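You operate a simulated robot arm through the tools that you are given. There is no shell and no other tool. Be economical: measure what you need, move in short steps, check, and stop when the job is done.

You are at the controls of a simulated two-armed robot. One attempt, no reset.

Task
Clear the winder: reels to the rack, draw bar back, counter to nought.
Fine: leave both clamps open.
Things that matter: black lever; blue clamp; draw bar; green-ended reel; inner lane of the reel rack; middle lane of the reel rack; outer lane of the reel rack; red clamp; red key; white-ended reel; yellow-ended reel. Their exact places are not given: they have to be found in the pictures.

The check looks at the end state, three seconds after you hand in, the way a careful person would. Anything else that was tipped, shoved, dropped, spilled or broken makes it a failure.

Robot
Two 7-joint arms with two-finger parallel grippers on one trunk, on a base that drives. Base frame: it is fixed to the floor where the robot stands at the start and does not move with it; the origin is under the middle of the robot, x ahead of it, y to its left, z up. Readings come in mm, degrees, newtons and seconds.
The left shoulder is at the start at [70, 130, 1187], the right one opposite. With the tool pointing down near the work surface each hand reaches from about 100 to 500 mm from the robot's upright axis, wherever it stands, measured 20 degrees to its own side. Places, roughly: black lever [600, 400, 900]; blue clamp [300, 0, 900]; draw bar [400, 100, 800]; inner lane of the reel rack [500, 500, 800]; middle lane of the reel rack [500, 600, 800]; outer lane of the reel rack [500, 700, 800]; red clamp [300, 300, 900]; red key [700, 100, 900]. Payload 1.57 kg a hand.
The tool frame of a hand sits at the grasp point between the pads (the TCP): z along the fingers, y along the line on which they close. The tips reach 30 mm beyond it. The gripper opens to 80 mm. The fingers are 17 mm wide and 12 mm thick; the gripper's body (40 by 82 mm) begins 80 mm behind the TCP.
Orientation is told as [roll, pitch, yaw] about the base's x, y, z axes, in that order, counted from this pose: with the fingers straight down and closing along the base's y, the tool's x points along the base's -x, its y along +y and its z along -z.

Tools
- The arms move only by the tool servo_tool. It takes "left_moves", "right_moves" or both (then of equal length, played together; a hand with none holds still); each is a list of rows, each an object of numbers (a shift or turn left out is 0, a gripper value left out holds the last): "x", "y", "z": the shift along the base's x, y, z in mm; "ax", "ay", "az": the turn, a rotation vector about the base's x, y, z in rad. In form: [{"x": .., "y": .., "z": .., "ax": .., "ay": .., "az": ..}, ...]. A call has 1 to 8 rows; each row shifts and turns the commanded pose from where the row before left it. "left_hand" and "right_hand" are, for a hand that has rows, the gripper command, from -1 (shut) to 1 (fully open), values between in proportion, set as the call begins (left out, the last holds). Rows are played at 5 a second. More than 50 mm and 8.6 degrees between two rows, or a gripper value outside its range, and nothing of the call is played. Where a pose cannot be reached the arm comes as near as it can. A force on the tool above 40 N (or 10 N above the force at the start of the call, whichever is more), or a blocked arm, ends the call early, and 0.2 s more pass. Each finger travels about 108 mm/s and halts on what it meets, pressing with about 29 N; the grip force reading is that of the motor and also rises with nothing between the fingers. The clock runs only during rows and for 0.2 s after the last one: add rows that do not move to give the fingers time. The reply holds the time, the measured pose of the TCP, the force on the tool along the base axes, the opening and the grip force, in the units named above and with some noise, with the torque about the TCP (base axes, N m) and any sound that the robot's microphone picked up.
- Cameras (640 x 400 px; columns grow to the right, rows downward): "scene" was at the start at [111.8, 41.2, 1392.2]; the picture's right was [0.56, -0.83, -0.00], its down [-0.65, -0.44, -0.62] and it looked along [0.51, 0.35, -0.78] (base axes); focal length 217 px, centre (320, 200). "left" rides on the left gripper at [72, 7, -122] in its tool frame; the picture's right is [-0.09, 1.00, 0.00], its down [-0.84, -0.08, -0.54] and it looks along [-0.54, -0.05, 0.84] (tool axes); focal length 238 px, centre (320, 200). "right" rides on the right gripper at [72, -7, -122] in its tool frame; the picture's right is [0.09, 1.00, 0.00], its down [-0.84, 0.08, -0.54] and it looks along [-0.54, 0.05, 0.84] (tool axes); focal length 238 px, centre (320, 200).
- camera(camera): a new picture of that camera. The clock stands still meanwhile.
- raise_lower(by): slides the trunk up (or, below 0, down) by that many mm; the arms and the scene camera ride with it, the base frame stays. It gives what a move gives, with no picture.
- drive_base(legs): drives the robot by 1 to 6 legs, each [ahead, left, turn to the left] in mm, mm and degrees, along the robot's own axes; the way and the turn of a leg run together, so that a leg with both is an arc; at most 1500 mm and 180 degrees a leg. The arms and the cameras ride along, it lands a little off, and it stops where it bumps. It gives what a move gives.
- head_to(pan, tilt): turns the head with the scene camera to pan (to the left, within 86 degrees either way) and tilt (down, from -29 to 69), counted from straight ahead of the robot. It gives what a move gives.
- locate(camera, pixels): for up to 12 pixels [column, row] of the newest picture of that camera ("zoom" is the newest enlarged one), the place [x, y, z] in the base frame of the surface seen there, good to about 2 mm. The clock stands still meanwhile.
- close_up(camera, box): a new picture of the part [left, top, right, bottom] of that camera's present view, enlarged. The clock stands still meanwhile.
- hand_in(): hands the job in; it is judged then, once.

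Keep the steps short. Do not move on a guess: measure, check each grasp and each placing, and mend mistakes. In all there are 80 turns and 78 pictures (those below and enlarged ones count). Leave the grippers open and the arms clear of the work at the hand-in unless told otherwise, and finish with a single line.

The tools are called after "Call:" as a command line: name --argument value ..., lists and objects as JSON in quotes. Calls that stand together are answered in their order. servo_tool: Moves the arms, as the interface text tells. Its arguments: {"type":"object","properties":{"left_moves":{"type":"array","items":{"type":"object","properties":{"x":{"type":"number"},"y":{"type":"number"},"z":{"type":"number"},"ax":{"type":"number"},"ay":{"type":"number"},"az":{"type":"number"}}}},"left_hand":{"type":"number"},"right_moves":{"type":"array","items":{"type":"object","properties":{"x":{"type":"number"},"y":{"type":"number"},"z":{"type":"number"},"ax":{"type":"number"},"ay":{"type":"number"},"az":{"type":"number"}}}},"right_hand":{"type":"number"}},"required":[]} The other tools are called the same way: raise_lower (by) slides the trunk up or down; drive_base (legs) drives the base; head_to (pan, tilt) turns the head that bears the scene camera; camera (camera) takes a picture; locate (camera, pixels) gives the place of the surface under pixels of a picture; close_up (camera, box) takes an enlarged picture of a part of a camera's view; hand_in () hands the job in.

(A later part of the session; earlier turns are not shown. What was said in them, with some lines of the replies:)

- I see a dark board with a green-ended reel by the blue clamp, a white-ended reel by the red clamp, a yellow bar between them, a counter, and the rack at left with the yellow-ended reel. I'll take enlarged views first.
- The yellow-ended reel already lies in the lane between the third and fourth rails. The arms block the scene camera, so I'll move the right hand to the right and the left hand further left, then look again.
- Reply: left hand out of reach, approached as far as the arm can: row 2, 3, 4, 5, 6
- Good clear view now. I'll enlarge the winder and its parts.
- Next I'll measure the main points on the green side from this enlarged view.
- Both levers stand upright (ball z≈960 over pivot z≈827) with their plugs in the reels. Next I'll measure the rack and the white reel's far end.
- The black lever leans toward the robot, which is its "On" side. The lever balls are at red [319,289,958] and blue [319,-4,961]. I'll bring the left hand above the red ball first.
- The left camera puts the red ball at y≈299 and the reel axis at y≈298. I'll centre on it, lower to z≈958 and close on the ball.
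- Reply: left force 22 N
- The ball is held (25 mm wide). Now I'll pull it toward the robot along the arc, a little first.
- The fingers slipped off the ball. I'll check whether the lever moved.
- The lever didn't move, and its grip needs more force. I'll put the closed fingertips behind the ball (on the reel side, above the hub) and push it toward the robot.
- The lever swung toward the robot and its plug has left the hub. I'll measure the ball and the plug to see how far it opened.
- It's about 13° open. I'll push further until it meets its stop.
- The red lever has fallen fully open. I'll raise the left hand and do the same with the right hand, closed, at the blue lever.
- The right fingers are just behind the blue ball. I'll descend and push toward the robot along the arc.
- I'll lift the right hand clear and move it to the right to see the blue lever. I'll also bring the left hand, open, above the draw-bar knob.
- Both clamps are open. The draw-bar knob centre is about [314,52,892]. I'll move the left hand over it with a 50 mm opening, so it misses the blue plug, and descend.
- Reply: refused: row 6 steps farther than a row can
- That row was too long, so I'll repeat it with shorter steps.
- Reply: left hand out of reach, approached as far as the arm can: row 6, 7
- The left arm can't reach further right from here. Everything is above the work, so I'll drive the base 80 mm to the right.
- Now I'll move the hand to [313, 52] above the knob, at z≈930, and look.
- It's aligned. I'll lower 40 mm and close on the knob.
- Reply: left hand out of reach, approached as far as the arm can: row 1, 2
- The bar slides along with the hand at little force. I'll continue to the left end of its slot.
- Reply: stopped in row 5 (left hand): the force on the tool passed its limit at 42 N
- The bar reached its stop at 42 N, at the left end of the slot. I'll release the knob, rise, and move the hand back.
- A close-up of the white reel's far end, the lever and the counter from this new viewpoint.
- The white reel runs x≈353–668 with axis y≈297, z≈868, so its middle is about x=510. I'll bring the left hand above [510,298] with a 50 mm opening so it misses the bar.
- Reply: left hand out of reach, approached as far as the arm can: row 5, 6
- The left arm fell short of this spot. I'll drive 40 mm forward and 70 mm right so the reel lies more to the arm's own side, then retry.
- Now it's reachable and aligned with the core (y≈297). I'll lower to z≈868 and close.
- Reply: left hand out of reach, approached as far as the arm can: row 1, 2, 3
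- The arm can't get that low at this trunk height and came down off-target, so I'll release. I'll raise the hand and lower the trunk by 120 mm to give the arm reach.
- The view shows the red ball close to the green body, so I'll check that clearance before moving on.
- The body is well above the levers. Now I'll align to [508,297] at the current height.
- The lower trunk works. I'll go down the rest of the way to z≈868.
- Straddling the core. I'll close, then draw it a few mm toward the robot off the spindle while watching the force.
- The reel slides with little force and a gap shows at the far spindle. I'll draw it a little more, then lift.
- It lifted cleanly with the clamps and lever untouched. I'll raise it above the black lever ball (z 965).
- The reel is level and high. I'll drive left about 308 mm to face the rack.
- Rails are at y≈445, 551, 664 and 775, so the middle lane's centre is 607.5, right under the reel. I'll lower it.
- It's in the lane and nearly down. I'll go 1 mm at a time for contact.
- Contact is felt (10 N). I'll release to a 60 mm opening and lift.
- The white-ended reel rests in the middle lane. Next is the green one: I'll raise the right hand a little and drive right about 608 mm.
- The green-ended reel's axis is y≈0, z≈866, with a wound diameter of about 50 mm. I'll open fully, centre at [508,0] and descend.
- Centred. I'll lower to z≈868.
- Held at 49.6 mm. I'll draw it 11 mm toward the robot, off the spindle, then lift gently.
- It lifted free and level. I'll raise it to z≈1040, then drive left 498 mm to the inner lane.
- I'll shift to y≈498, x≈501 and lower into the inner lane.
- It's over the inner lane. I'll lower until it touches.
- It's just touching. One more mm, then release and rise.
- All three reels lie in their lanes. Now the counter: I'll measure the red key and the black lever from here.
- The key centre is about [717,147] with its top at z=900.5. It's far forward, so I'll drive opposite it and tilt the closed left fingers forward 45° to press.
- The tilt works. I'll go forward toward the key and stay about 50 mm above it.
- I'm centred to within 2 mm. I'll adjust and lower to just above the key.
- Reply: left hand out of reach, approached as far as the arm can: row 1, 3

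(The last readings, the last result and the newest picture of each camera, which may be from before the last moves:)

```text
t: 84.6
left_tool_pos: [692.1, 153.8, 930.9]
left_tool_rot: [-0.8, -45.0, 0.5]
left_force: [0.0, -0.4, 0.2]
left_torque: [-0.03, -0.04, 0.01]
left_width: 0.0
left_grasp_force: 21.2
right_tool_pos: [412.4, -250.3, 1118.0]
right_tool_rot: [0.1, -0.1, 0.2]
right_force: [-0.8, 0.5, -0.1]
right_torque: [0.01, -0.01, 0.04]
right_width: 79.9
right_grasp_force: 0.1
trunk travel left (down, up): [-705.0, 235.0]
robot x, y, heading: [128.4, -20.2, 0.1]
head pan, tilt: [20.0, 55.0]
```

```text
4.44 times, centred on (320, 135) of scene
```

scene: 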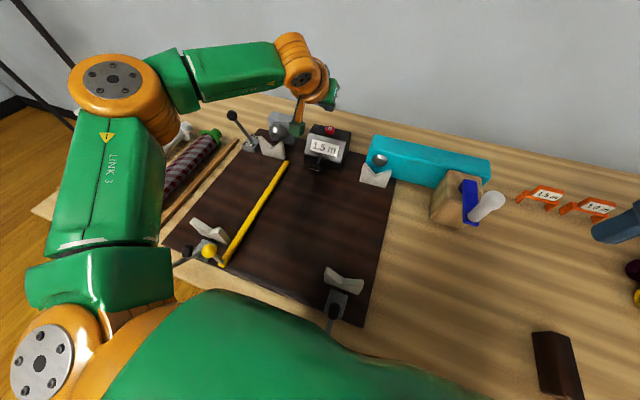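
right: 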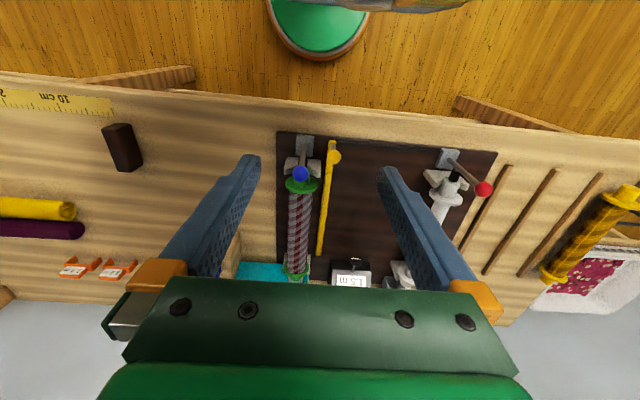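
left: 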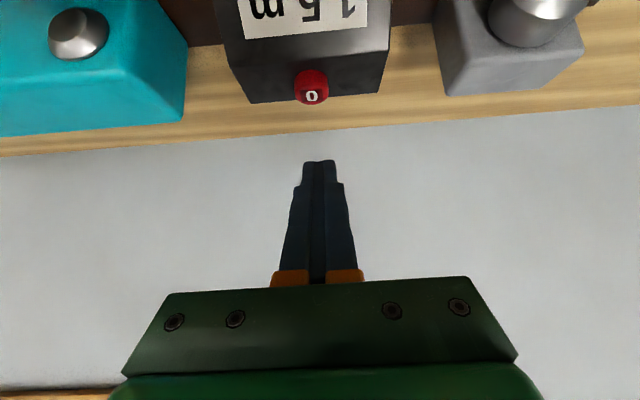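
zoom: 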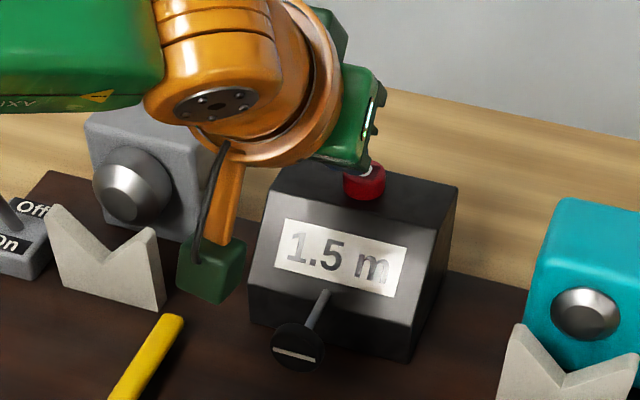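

I'm at the edge of the arm's reach and about 8 mm off centre. I'll raise the hand 70 mm and lower the trunk by 70, which extends the reach at this height.

Call:
servo_tool --left_moves '[{"z": 25}, {"z": 25}, {"z": 30}, {}]'

Call:
raise_lower --by -70

Call:
servo_tool --left_moves '[{"x": 5, "y": -3}, {"x": 4, "y": -3}, {}]'

```text
t: 85.6
left_tool_pos: [693.4, 153.5, 1011.7]
left_tool_rot: [-0.8, -44.9, 0.3]
left_force: [-0.3, -0.1, -0.3]
left_torque: [0.01, 0.02, 0.03]
left_width: 0.1
left_grasp_force: 21.9
right_tool_pos: [412.6, -251.5, 1119.1]
right_tool_rot: [0.1, 0.1, 0.4]
right_force: [0.3, 0.3, -0.3]
right_torque: [-0.01, -0.01, -0.01]
right_width: 80.1
right_grasp_force: 0.1
trunk travel left (down, up): [-705.0, 235.0]
robot x, y, heading: [128.6, -23.4, 0.4]
head pan, tilt: [20.0, 55.0]
```

```text
t: 86.8
left_tool_pos: [731.6, 196.2, 908.6]
left_tool_rot: [-1.6, -43.9, 4.0]
left_force: [45.0, 40.2, 41.1]
left_torque: [1.49, -1.4, 0.76]
left_width: 0.0
left_grasp_force: 22.1
right_tool_pos: [465.9, -229.4, 1026.4]
right_tool_rot: [-0.7, 2.3, 1.2]
right_force: [-1.6, 0.0, -0.4]
right_torque: [0.03, -0.08, 0.02]
right_width: 80.1
right_grasp_force: 0.1
trunk travel left (down, up): [-630.0, 310.0]
robot x, y, heading: [142.9, -16.2, 1.5]
head pan, tilt: [20.0, 55.0]
stopped: the arm was blocked; the commanded pose is now the measured one
```

```text
t: 87.5
left_tool_pos: [731.4, 195.6, 908.9]
left_tool_rot: [-1.6, -43.5, 3.4]
left_force: [61.5, 44.7, 29.8]
left_torque: [1.37, -1.6, 0.57]
left_width: 0.1
left_grasp_force: 21.1
left hand out of reach, approached as far as the arm can: row 1, 2
right_tool_pos: [465.6, -223.4, 1031.2]
right_tool_rot: [-1.0, 2.2, 1.5]
right_force: [0.5, -0.9, 0.6]
right_torque: [0.0, 0.02, 0.06]
right_width: 80.0
right_grasp_force: 0.1
trunk travel left (down, up): [-630.0, 310.0]
robot x, y, heading: [141.6, -17.6, 1.6]
head pan, tilt: [20.0, 55.0]
```

Something blocked the trunk on the way down: the robot pitched forward and the hand is pressing at about 60 N. I'll raise the trunk straight away, then look.

Call:
raise_lower --by 75

Call:
camera --camera "scene"

```text
t: 88.7
left_tool_pos: [717.8, 174.5, 992.2]
left_tool_rot: [-1.2, -43.7, 2.3]
left_force: [-0.3, -0.4, -0.1]
left_torque: [0.0, -0.01, 0.0]
left_width: 0.5
left_grasp_force: 21.0
right_tool_pos: [449.0, -238.1, 1107.3]
right_tool_rot: [-0.3, 1.3, 0.9]
right_force: [0.2, -0.3, 0.4]
right_torque: [0.03, -0.02, 0.01]
right_width: 79.9
right_grasp_force: 0.1
trunk travel left (down, up): [-705.0, 235.0]
robot x, y, heading: [142.1, -18.3, 1.0]
head pan, tilt: [20.0, 55.0]
```

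```text
24 pictures are left
```

scene: 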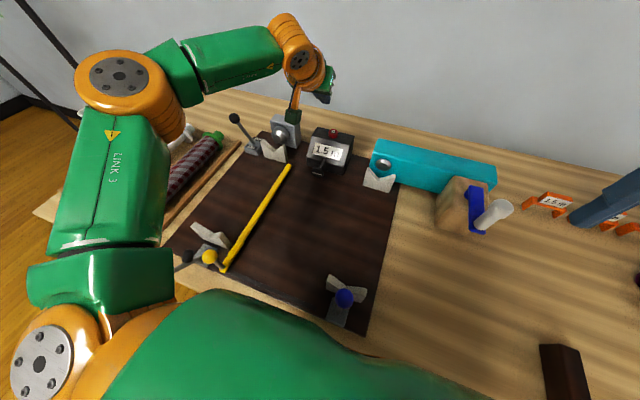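

The body pushed the blue lever upright again. I'll back away 50 mm and check every part.

Call:
drive_base --legs '[[-50, 0, 0]]'

Call:
servo_tool --left_moves '[{"x": -35, "z": 25}, {"x": -35, "z": 25}, {"x": -35, "z": 10}, {"x": -30}, {}]'

Call:
camera --camera "scene"

```text
t: 89.6
left_tool_pos: [675.4, 176.5, 987.2]
left_tool_rot: [-1.3, -43.2, 2.4]
left_force: [0.5, 0.5, 0.0]
left_torque: [0.02, 0.04, -0.02]
left_width: 0.1
left_grasp_force: 21.6
right_tool_pos: [406.8, -238.1, 1105.7]
right_tool_rot: [-0.5, 1.6, 1.2]
right_force: [0.9, 0.2, -0.3]
right_torque: [-0.02, 0.02, 0.0]
right_width: 80.1
right_grasp_force: 0.0
trunk travel left (down, up): [-705.0, 235.0]
robot x, y, heading: [95.4, -18.4, 0.8]
head pan, tilt: [20.0, 55.0]
```

```text
t: 90.8
left_tool_pos: [535.3, 173.7, 1051.6]
left_tool_rot: [-1.5, -43.5, 2.6]
left_force: [-0.5, 0.3, 0.7]
left_torque: [0.0, 0.03, 0.01]
left_width: 0.0
left_grasp_force: 20.7
right_tool_pos: [402.7, -237.0, 1107.8]
right_tool_rot: [-0.4, 1.4, 1.1]
right_force: [0.2, -0.2, -0.9]
right_torque: [0.0, -0.01, -0.03]
right_width: 80.0
right_grasp_force: 0.1
trunk travel left (down, up): [-705.0, 235.0]
robot x, y, heading: [90.5, -15.5, 1.2]
head pan, tilt: [20.0, 55.0]
```

```text
23 pictures are left
```

scene: 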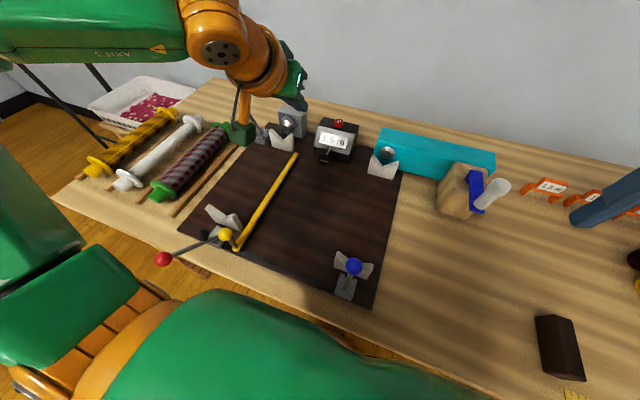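

Call:
close_up --camera "scene" --box '[260, 100, 410, 190]'

Call:
locate --camera "zoom" --pixels '[[340, 98], [375, 108], [255, 95], [410, 115], [140, 105], [530, 195], [175, 70]]'

Call:
locate --camera "scene" --pixels '[[163, 258], [206, 236], [226, 235], [355, 267], [346, 290], [150, 200], [115, 183], [85, 170], [295, 155], [555, 330], [460, 170], [218, 135]]'

```text
4.27 times, centred on (335, 145) of scene
```

zoom: 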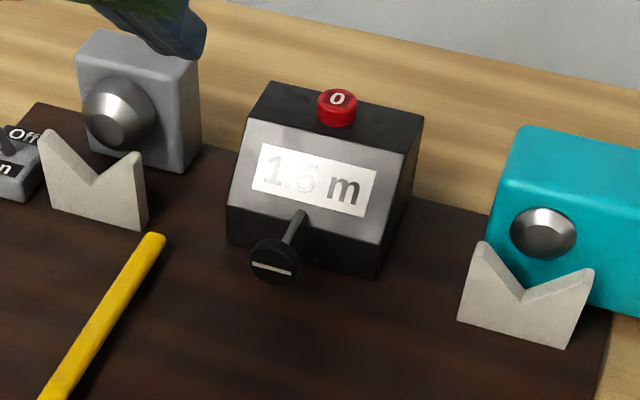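

```text
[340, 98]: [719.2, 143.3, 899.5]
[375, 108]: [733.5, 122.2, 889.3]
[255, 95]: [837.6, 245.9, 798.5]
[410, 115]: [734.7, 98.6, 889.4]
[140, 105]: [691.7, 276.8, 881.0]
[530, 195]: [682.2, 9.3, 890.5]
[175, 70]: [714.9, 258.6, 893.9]
```

```text
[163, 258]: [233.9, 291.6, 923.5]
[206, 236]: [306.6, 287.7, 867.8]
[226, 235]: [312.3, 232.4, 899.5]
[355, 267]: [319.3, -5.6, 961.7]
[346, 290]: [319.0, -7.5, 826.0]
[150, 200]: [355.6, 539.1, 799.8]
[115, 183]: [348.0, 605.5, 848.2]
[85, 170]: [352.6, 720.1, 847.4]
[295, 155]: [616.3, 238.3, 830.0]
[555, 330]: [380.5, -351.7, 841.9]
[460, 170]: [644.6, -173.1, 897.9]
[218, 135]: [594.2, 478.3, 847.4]
```

Nothing else shifted: the counter, bar, red lever (still open) and reels are in place. Only the blue lever is upright again. I'll back up 70 mm and reopen it with the right hand.

Call:
drive_base --legs '[[-70, 0, -1]]'

Call:
servo_tool --right_moves '[{"y": 40, "z": -10}, {"y": 40, "z": -10}, {"y": 40, "z": -10}, {"y": 40, "z": -10}, {"y": 40, "z": -10}, {}]' --right_hand -1

```text
t: 91.8
left_tool_pos: [472.4, 167.6, 1049.4]
left_tool_rot: [-1.3, -43.3, 1.6]
left_force: [0.6, -0.2, -0.8]
left_torque: [0.0, 0.03, -0.04]
left_width: 0.2
left_grasp_force: 21.2
right_tool_pos: [332.2, -243.6, 1105.6]
right_tool_rot: [-0.3, 1.7, 0.2]
right_force: [-0.8, 0.9, -0.4]
right_torque: [-0.01, 0.04, -0.03]
right_width: 80.2
right_grasp_force: 0.1
trunk travel left (down, up): [-705.0, 235.0]
robot x, y, heading: [24.3, -16.4, -0.2]
head pan, tilt: [20.0, 55.0]
```

```text
t: 93.2
left_tool_pos: [469.4, 167.3, 1052.1]
left_tool_rot: [-1.3, -43.5, 1.3]
left_force: [-0.9, -1.1, 0.3]
left_torque: [0.01, -0.05, 0.02]
left_width: 0.0
left_grasp_force: 21.9
right_tool_pos: [329.5, -43.0, 1058.3]
right_tool_rot: [-0.3, 1.3, 0.1]
right_force: [0.5, -0.1, -0.4]
right_torque: [0.03, -0.01, 0.02]
right_width: 0.0
right_grasp_force: 21.5
trunk travel left (down, up): [-705.0, 235.0]
robot x, y, heading: [25.5, -20.6, 0.1]
head pan, tilt: [20.0, 55.0]
```

Call:
servo_tool --right_moves '[{"x": 19, "y": 20}, {"y": 20, "z": -15}, {"z": -33}, {}]'

Call:
camera --camera "scene"

```text
t: 94.2
left_tool_pos: [468.3, 166.0, 1051.1]
left_tool_rot: [-1.5, -43.6, 1.5]
left_force: [-0.1, -0.5, -0.9]
left_torque: [0.01, 0.0, -0.01]
left_width: 0.1
left_grasp_force: 21.0
right_tool_pos: [348.9, -1.4, 1009.6]
right_tool_rot: [-0.4, 1.3, 0.1]
right_force: [0.0, -0.7, 0.8]
right_torque: [-0.04, -0.01, 0.01]
right_width: 0.0
right_grasp_force: 21.5
trunk travel left (down, up): [-705.0, 235.0]
robot x, y, heading: [27.0, -18.9, 0.2]
head pan, tilt: [20.0, 55.0]
```

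```text
21 pictures are left
```

scene: 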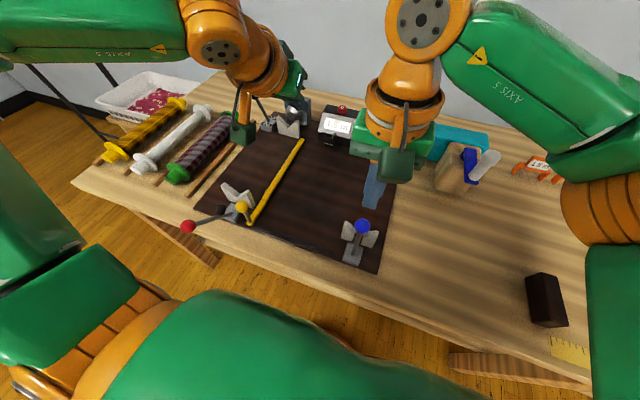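

The fingers are behind the blue ball. I'll descend and push toward the robot as before.

Call:
servo_tool --right_moves '[{"z": -32}, {"z": -31}, {}]'

Call:
servo_tool --right_moves '[{"x": -8}, {"x": -8}, {"x": -8, "z": -1}, {"x": -8, "z": -2}, {"x": -8, "z": -2}, {"x": -8, "z": -3}, {"x": -8, "z": -4}, {"x": -8, "z": -4}]'

Call:
servo_tool --right_moves '[{"z": 40}, {"z": 40}, {"z": 40}, {"y": -45, "z": 20}, {"y": -45}, {"y": -45}, {"y": -45}, {"y": -45}]'

Call:
camera --camera "scene"

```text
t: 95.0
left_tool_pos: [467.3, 167.1, 1051.7]
left_tool_rot: [-1.4, -43.5, 1.5]
left_force: [-0.2, -0.1, 0.0]
left_torque: [-0.01, 0.01, -0.01]
left_width: 0.0
left_grasp_force: 21.6
right_tool_pos: [347.7, -2.2, 945.4]
right_tool_rot: [-0.4, 1.2, 0.2]
right_force: [-0.6, 0.1, 0.7]
right_torque: [0.01, 0.01, 0.01]
right_width: 0.1
right_grasp_force: 21.3
trunk travel left (down, up): [-705.0, 235.0]
robot x, y, heading: [23.2, -17.7, 0.1]
head pan, tilt: [20.0, 55.0]
```

```text
t: 96.8
left_tool_pos: [468.7, 166.2, 1051.5]
left_tool_rot: [-1.3, -43.5, 1.5]
left_force: [0.1, 0.2, -0.3]
left_torque: [0.02, 0.0, -0.01]
left_width: 0.1
left_grasp_force: 21.3
right_tool_pos: [283.1, -2.1, 930.6]
right_tool_rot: [-0.3, 1.4, 0.2]
right_force: [0.4, -0.5, 0.5]
right_torque: [-0.03, 0.01, -0.03]
right_width: 0.0
right_grasp_force: 20.9
trunk travel left (down, up): [-705.0, 235.0]
robot x, y, heading: [23.4, -15.3, 0.3]
head pan, tilt: [20.0, 55.0]
```

```text
t: 98.6
left_tool_pos: [467.8, 165.6, 1052.9]
left_tool_rot: [-1.2, -43.6, 1.4]
left_force: [-0.3, -0.7, 0.1]
left_torque: [0.0, -0.03, 0.01]
left_width: 0.0
left_grasp_force: 20.9
right_tool_pos: [283.5, -230.5, 1069.7]
right_tool_rot: [-0.3, 1.3, 0.3]
right_force: [0.3, -0.6, -1.5]
right_torque: [0.02, 0.02, 0.0]
right_width: 0.2
right_grasp_force: 21.2
trunk travel left (down, up): [-705.0, 235.0]
robot x, y, heading: [25.6, -18.6, -0.1]
head pan, tilt: [20.0, 55.0]
```

```text
20 pictures are left
```

scene: 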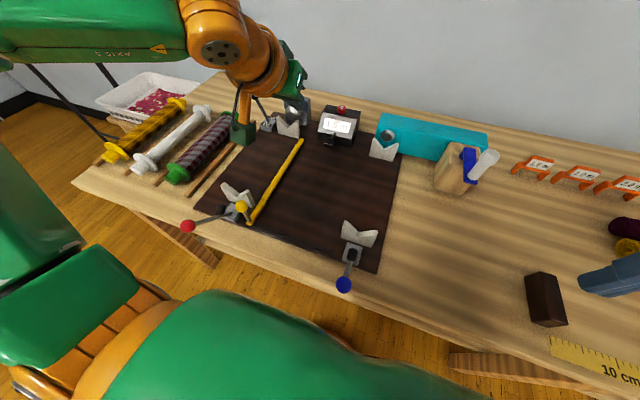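

The blue clamp is open again. For the key I'll keep the trunk height and stand further right, at about x=133, y=-65, where the arm has more margin.

Call:
drive_base --legs '[[0, -47, 0], [108, 0, 0]]'

Call:
camera --camera "scene"

```text
t: 100.3
left_tool_pos: [572.2, 118.3, 1053.7]
left_tool_rot: [-1.2, -43.6, 1.5]
left_force: [0.3, 0.2, 0.5]
left_torque: [-0.01, 0.0, 0.0]
left_width: 0.2
left_grasp_force: 21.2
right_tool_pos: [388.8, -276.8, 1071.4]
right_tool_rot: [-0.3, 1.1, 0.1]
right_force: [0.1, 0.3, 0.6]
right_torque: [0.05, -0.01, -0.04]
right_width: 0.0
right_grasp_force: 21.5
trunk travel left (down, up): [-705.0, 235.0]
robot x, y, heading: [130.8, -62.5, 0.0]
head pan, tilt: [20.0, 55.0]
```

```text
19 pictures are left
```

scene: 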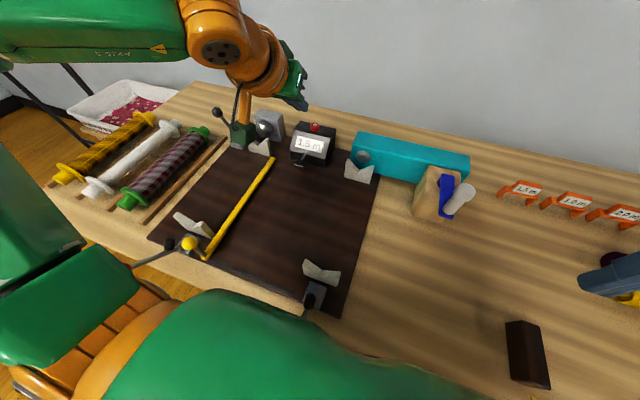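

The blue lever is still down. Now I'll go forward to above the key.

Call:
servo_tool --left_moves '[{"x": 26, "y": 6, "z": -16}, {"x": 26, "y": 6, "z": -16}, {"x": 26, "y": 6, "z": -16}, {"x": 26, "y": 6, "z": -16}, {"x": 25, "y": 5, "z": -15}, {}]'

Call:
servo_tool --left_moves '[{"z": -15}, {"z": -15}, {"z": -10}, {}]'

Call:
camera --camera "left"

```text
t: 101.7
left_tool_pos: [704.3, 150.9, 974.1]
left_tool_rot: [-1.3, -43.6, 1.6]
left_force: [0.1, -0.4, -0.2]
left_torque: [0.03, 0.0, 0.01]
left_width: 0.0
left_grasp_force: 21.2
right_tool_pos: [390.8, -276.0, 1068.9]
right_tool_rot: [-0.4, 1.2, 0.2]
right_force: [-0.1, -0.1, 0.0]
right_torque: [0.01, -0.02, -0.03]
right_width: 0.2
right_grasp_force: 21.5
trunk travel left (down, up): [-705.0, 235.0]
robot x, y, heading: [131.0, -65.6, 0.1]
head pan, tilt: [20.0, 55.0]
```

```text
t: 102.7
left_tool_pos: [703.7, 150.8, 933.3]
left_tool_rot: [-1.3, -43.5, 1.5]
left_force: [0.0, 0.8, 0.5]
left_torque: [0.0, 0.01, 0.02]
left_width: 0.0
left_grasp_force: 21.2
right_tool_pos: [390.5, -276.5, 1071.2]
right_tool_rot: [-0.4, 1.4, 0.2]
right_force: [-0.7, -0.4, -0.3]
right_torque: [0.0, 0.01, 0.02]
right_width: 0.0
right_grasp_force: 21.5
trunk travel left (down, up): [-705.0, 235.0]
robot x, y, heading: [129.1, -68.2, 0.1]
head pan, tilt: [20.0, 55.0]
```

```text
18 pictures are left
```

left: 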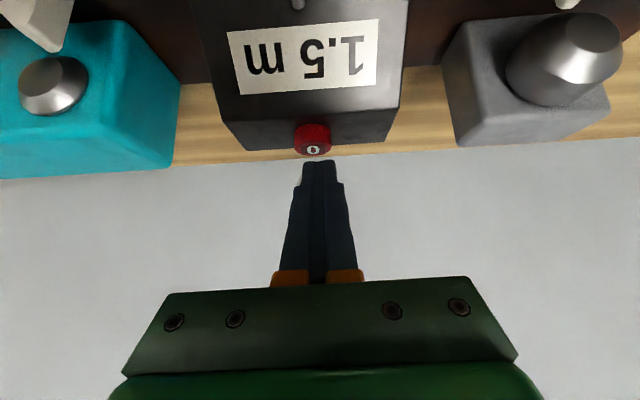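

Aligned, with full reach this time. I'll press down slowly.

Call:
servo_tool --left_moves '[{"y": -3, "z": -2}, {"z": -2}, {"z": -2}, {"z": -2}, {"z": -2}, {}]'

Call:
close_up --camera "left" --box '[180, 0, 440, 200]'

```text
t: 104.1
left_tool_pos: [703.9, 145.7, 922.0]
left_tool_rot: [-1.3, -43.7, 1.6]
left_force: [1.5, 1.1, 2.6]
left_torque: [0.0, -0.1, 0.02]
left_width: 0.0
left_grasp_force: 21.1
right_tool_pos: [389.9, -276.4, 1070.0]
right_tool_rot: [-0.5, 1.2, 0.2]
right_force: [0.6, 0.7, 0.8]
right_torque: [0.04, 0.03, 0.02]
right_width: 0.0
right_grasp_force: 21.7
trunk travel left (down, up): [-705.0, 235.0]
robot x, y, heading: [127.6, -70.5, 0.2]
head pan, tilt: [20.0, 55.0]
heard: click
```

```text
2.00 times, centred on (310, 100) of left
```

zoom: 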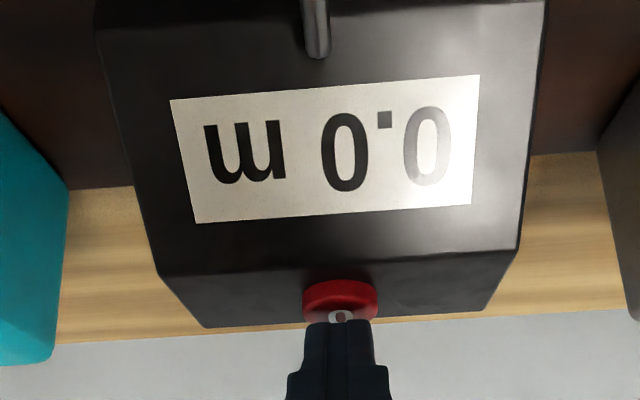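

A click was heard and the counter reads 0.0 m. I'll lift off, withdraw and straighten the hand.

Call:
servo_tool --left_moves '[{"z": 20}, {"z": 40}, {"z": 30, "x": -30}, {"x": -40}, {"x": -40}, {"x": -40}, {}]'

Call:
drive_base --legs '[[-130, 0, 0]]'

Call:
servo_tool --left_moves '[{"ay": 0.13, "z": 20}, {"ay": 0.13, "z": 20}, {"ay": 0.13}, {"ay": 0.13}, {"ay": 0.13}, {"ay": 0.11}, {}]' --right_moves '[{"y": -20}, {"y": -20}, {}, {}, {}, {}, {}]' --left_hand 1 --right_hand 1

Call:
camera --camera "scene"

```text
t: 105.7
left_tool_pos: [553.4, 146.4, 1012.8]
left_tool_rot: [-1.4, -43.4, 1.6]
left_force: [1.0, 0.3, -0.3]
left_torque: [0.03, 0.01, -0.01]
left_width: 0.1
left_grasp_force: 21.4
right_tool_pos: [391.6, -277.0, 1070.0]
right_tool_rot: [-0.4, 1.5, 0.2]
right_force: [-0.9, -0.9, -0.3]
right_torque: [0.03, 0.03, -0.02]
right_width: 0.1
right_grasp_force: 21.5
trunk travel left (down, up): [-705.0, 235.0]
robot x, y, heading: [129.7, -68.9, 0.0]
head pan, tilt: [20.0, 55.0]
```

```text
t: 107.0
left_tool_pos: [421.6, 146.8, 1011.7]
left_tool_rot: [-1.3, -43.3, 1.7]
left_force: [0.4, -0.1, -0.2]
left_torque: [-0.01, 0.0, -0.01]
left_width: 0.0
left_grasp_force: 21.8
right_tool_pos: [259.5, -275.8, 1070.4]
right_tool_rot: [-0.4, 1.6, 0.3]
right_force: [-0.3, -0.7, 1.5]
right_torque: [0.0, 0.02, 0.0]
right_width: 0.0
right_grasp_force: 21.1
trunk travel left (down, up): [-705.0, 235.0]
robot x, y, heading: [-2.1, -64.6, 0.2]
head pan, tilt: [20.0, 55.0]
```

```text
t: 108.6
left_tool_pos: [404.5, 153.3, 1044.3]
left_tool_rot: [-0.1, -0.1, 1.3]
left_force: [-0.8, 0.4, -1.2]
left_torque: [0.01, 0.0, 0.01]
left_width: 79.8
left_grasp_force: 0.0
left hand out of reach, approached as far as the arm can: row 6
right_tool_pos: [257.9, -314.8, 1069.1]
right_tool_rot: [-0.3, 1.4, 0.3]
right_force: [0.4, -0.1, 0.8]
right_torque: [-0.01, 0.01, 0.01]
right_width: 79.9
right_grasp_force: 0.0
trunk travel left (down, up): [-705.0, 235.0]
robot x, y, heading: [-4.3, -64.9, 0.6]
head pan, tilt: [20.0, 55.0]
```

```text
16 pictures are left
```

scene: 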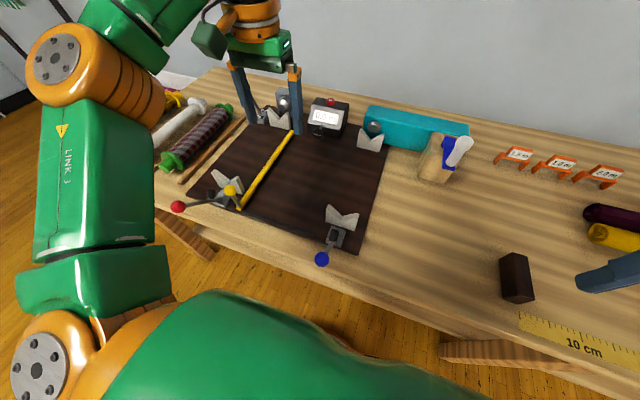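

Both clamps are open and the rack is filled. I'll back off 120 mm more and take final close-ups of the winder and rack.

Call:
drive_base --legs '[[-120, 60, 0]]'

Call:
servo_tool --left_moves '[{"z": 40}, {"z": 40}, {"z": 40, "y": 20}, {"y": 40, "z": 20}, {"y": 40}, {}]'

Call:
head_to --pan 28 --tilt 42

Call:
camera --camera "scene"

```text
t: 109.9
left_tool_pos: [286.9, 211.4, 1043.3]
left_tool_rot: [-0.2, 0.0, 1.4]
left_force: [-0.8, 0.9, -0.2]
left_torque: [0.0, -0.02, 0.03]
left_width: 79.9
left_grasp_force: 0.1
right_tool_pos: [140.0, -256.7, 1069.2]
right_tool_rot: [-0.3, 1.5, 0.3]
right_force: [-0.3, -0.3, 0.7]
right_torque: [0.02, 0.04, -0.04]
right_width: 79.9
right_grasp_force: 0.0
trunk travel left (down, up): [-705.0, 235.0]
robot x, y, heading: [-124.2, -8.7, 0.4]
head pan, tilt: [20.0, 55.0]
```

```text
t: 111.3
left_tool_pos: [218.6, 305.6, 1102.2]
left_tool_rot: [-0.1, -0.1, 1.3]
left_force: [0.0, -0.2, -0.4]
left_torque: [0.02, 0.01, -0.03]
left_width: 79.8
left_grasp_force: 0.0
left hand out of reach, approached as far as the arm can: row 1, 2, 3, 4, 5
right_tool_pos: [139.0, -256.4, 1069.3]
right_tool_rot: [-0.2, 1.4, 0.4]
right_force: [-0.1, -0.2, -0.5]
right_torque: [0.01, 0.0, -0.02]
right_width: 79.9
right_grasp_force: 0.1
trunk travel left (down, up): [-705.0, 235.0]
robot x, y, heading: [-124.7, -10.5, 0.4]
head pan, tilt: [20.0, 55.0]
```

```text
t: 112.0
left_tool_pos: [220.8, 304.5, 1101.7]
left_tool_rot: [-0.2, 0.0, 1.3]
left_force: [0.9, 0.3, -0.3]
left_torque: [0.01, 0.01, -0.05]
left_width: 79.9
left_grasp_force: 0.0
right_tool_pos: [139.1, -256.3, 1069.0]
right_tool_rot: [-0.4, 1.3, 0.4]
right_force: [0.8, -0.4, -0.1]
right_torque: [0.0, -0.04, -0.02]
right_width: 79.9
right_grasp_force: 0.1
trunk travel left (down, up): [-705.0, 235.0]
robot x, y, heading: [-123.3, -9.2, 0.3]
head pan, tilt: [28.0, 42.0]
```

```text
15 pictures are left
```

scene: 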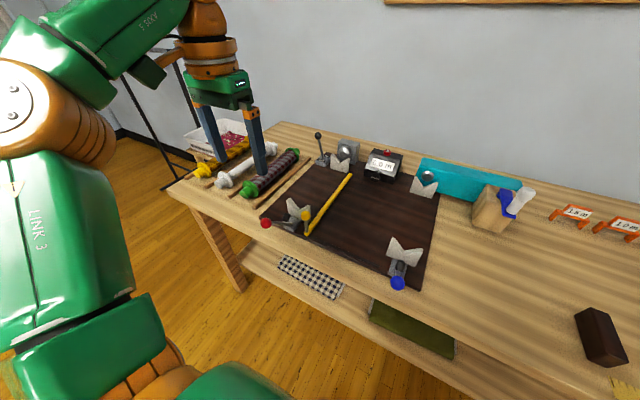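

The counter digits need a check, so I'll enlarge.

Call:
close_up --camera "scene" --box '[340, 140, 430, 200]'

Call:
close_up --camera "scene" --box '[160, 110, 460, 300]'

```text
6.67 times, centred on (385, 170) of scene
```

zoom: 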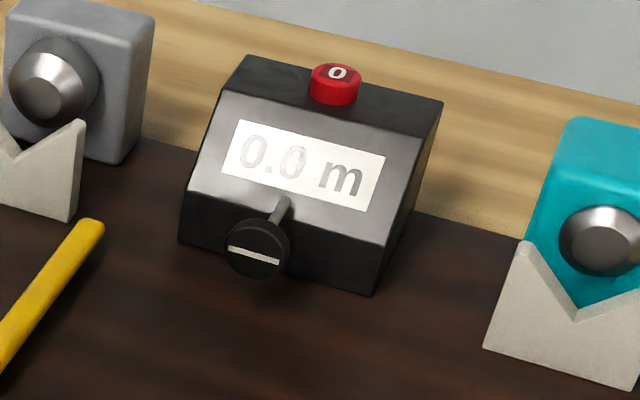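

```text
2.11 times, centred on (310, 205) of scene
```

zoom: 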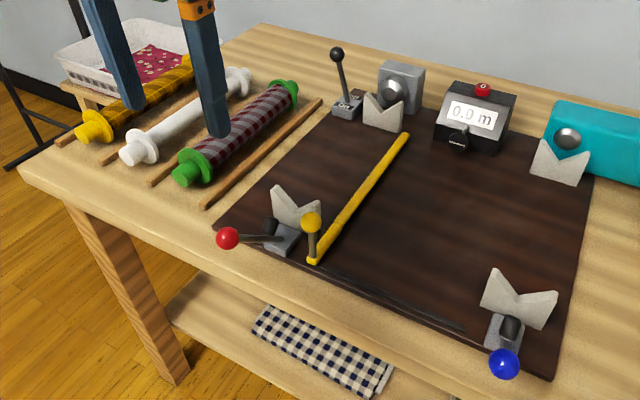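

The counter reads 0.0 m and all else is in order. One last check of the bar against its end stop and the reels' places.

Call:
locate --camera "zoom" --pixels '[[311, 222], [404, 140], [350, 205], [228, 238], [503, 364], [260, 125], [185, 170], [282, 88], [135, 150], [245, 75], [92, 125], [470, 330]]'

```text
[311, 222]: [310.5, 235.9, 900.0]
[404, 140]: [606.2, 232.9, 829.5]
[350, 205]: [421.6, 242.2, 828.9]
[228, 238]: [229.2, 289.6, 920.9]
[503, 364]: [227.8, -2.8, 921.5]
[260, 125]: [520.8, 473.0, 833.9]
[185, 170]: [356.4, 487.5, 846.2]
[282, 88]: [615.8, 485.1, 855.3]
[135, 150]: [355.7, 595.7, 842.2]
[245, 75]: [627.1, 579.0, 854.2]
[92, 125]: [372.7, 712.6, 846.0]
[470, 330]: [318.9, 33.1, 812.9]
```

The reels are in their lanes, the bar is at its left stop, both clamps are open, the counter is at 0.0 m, and the arms are clear with grippers open. I'm handing in.

Call:
hand_in

```text
The job is handed in.
```

The winder is cleared and handed in: green-ended reel in the inner lane, white in the middle, yellow already in the outer; draw bar at the left end of its slot, which I took as "back"; counter at 0.0 m; both clamps open (the robot's body knocked the blue one shut midway, so I reopened it); black lever left "On" because the task didn't mention it.
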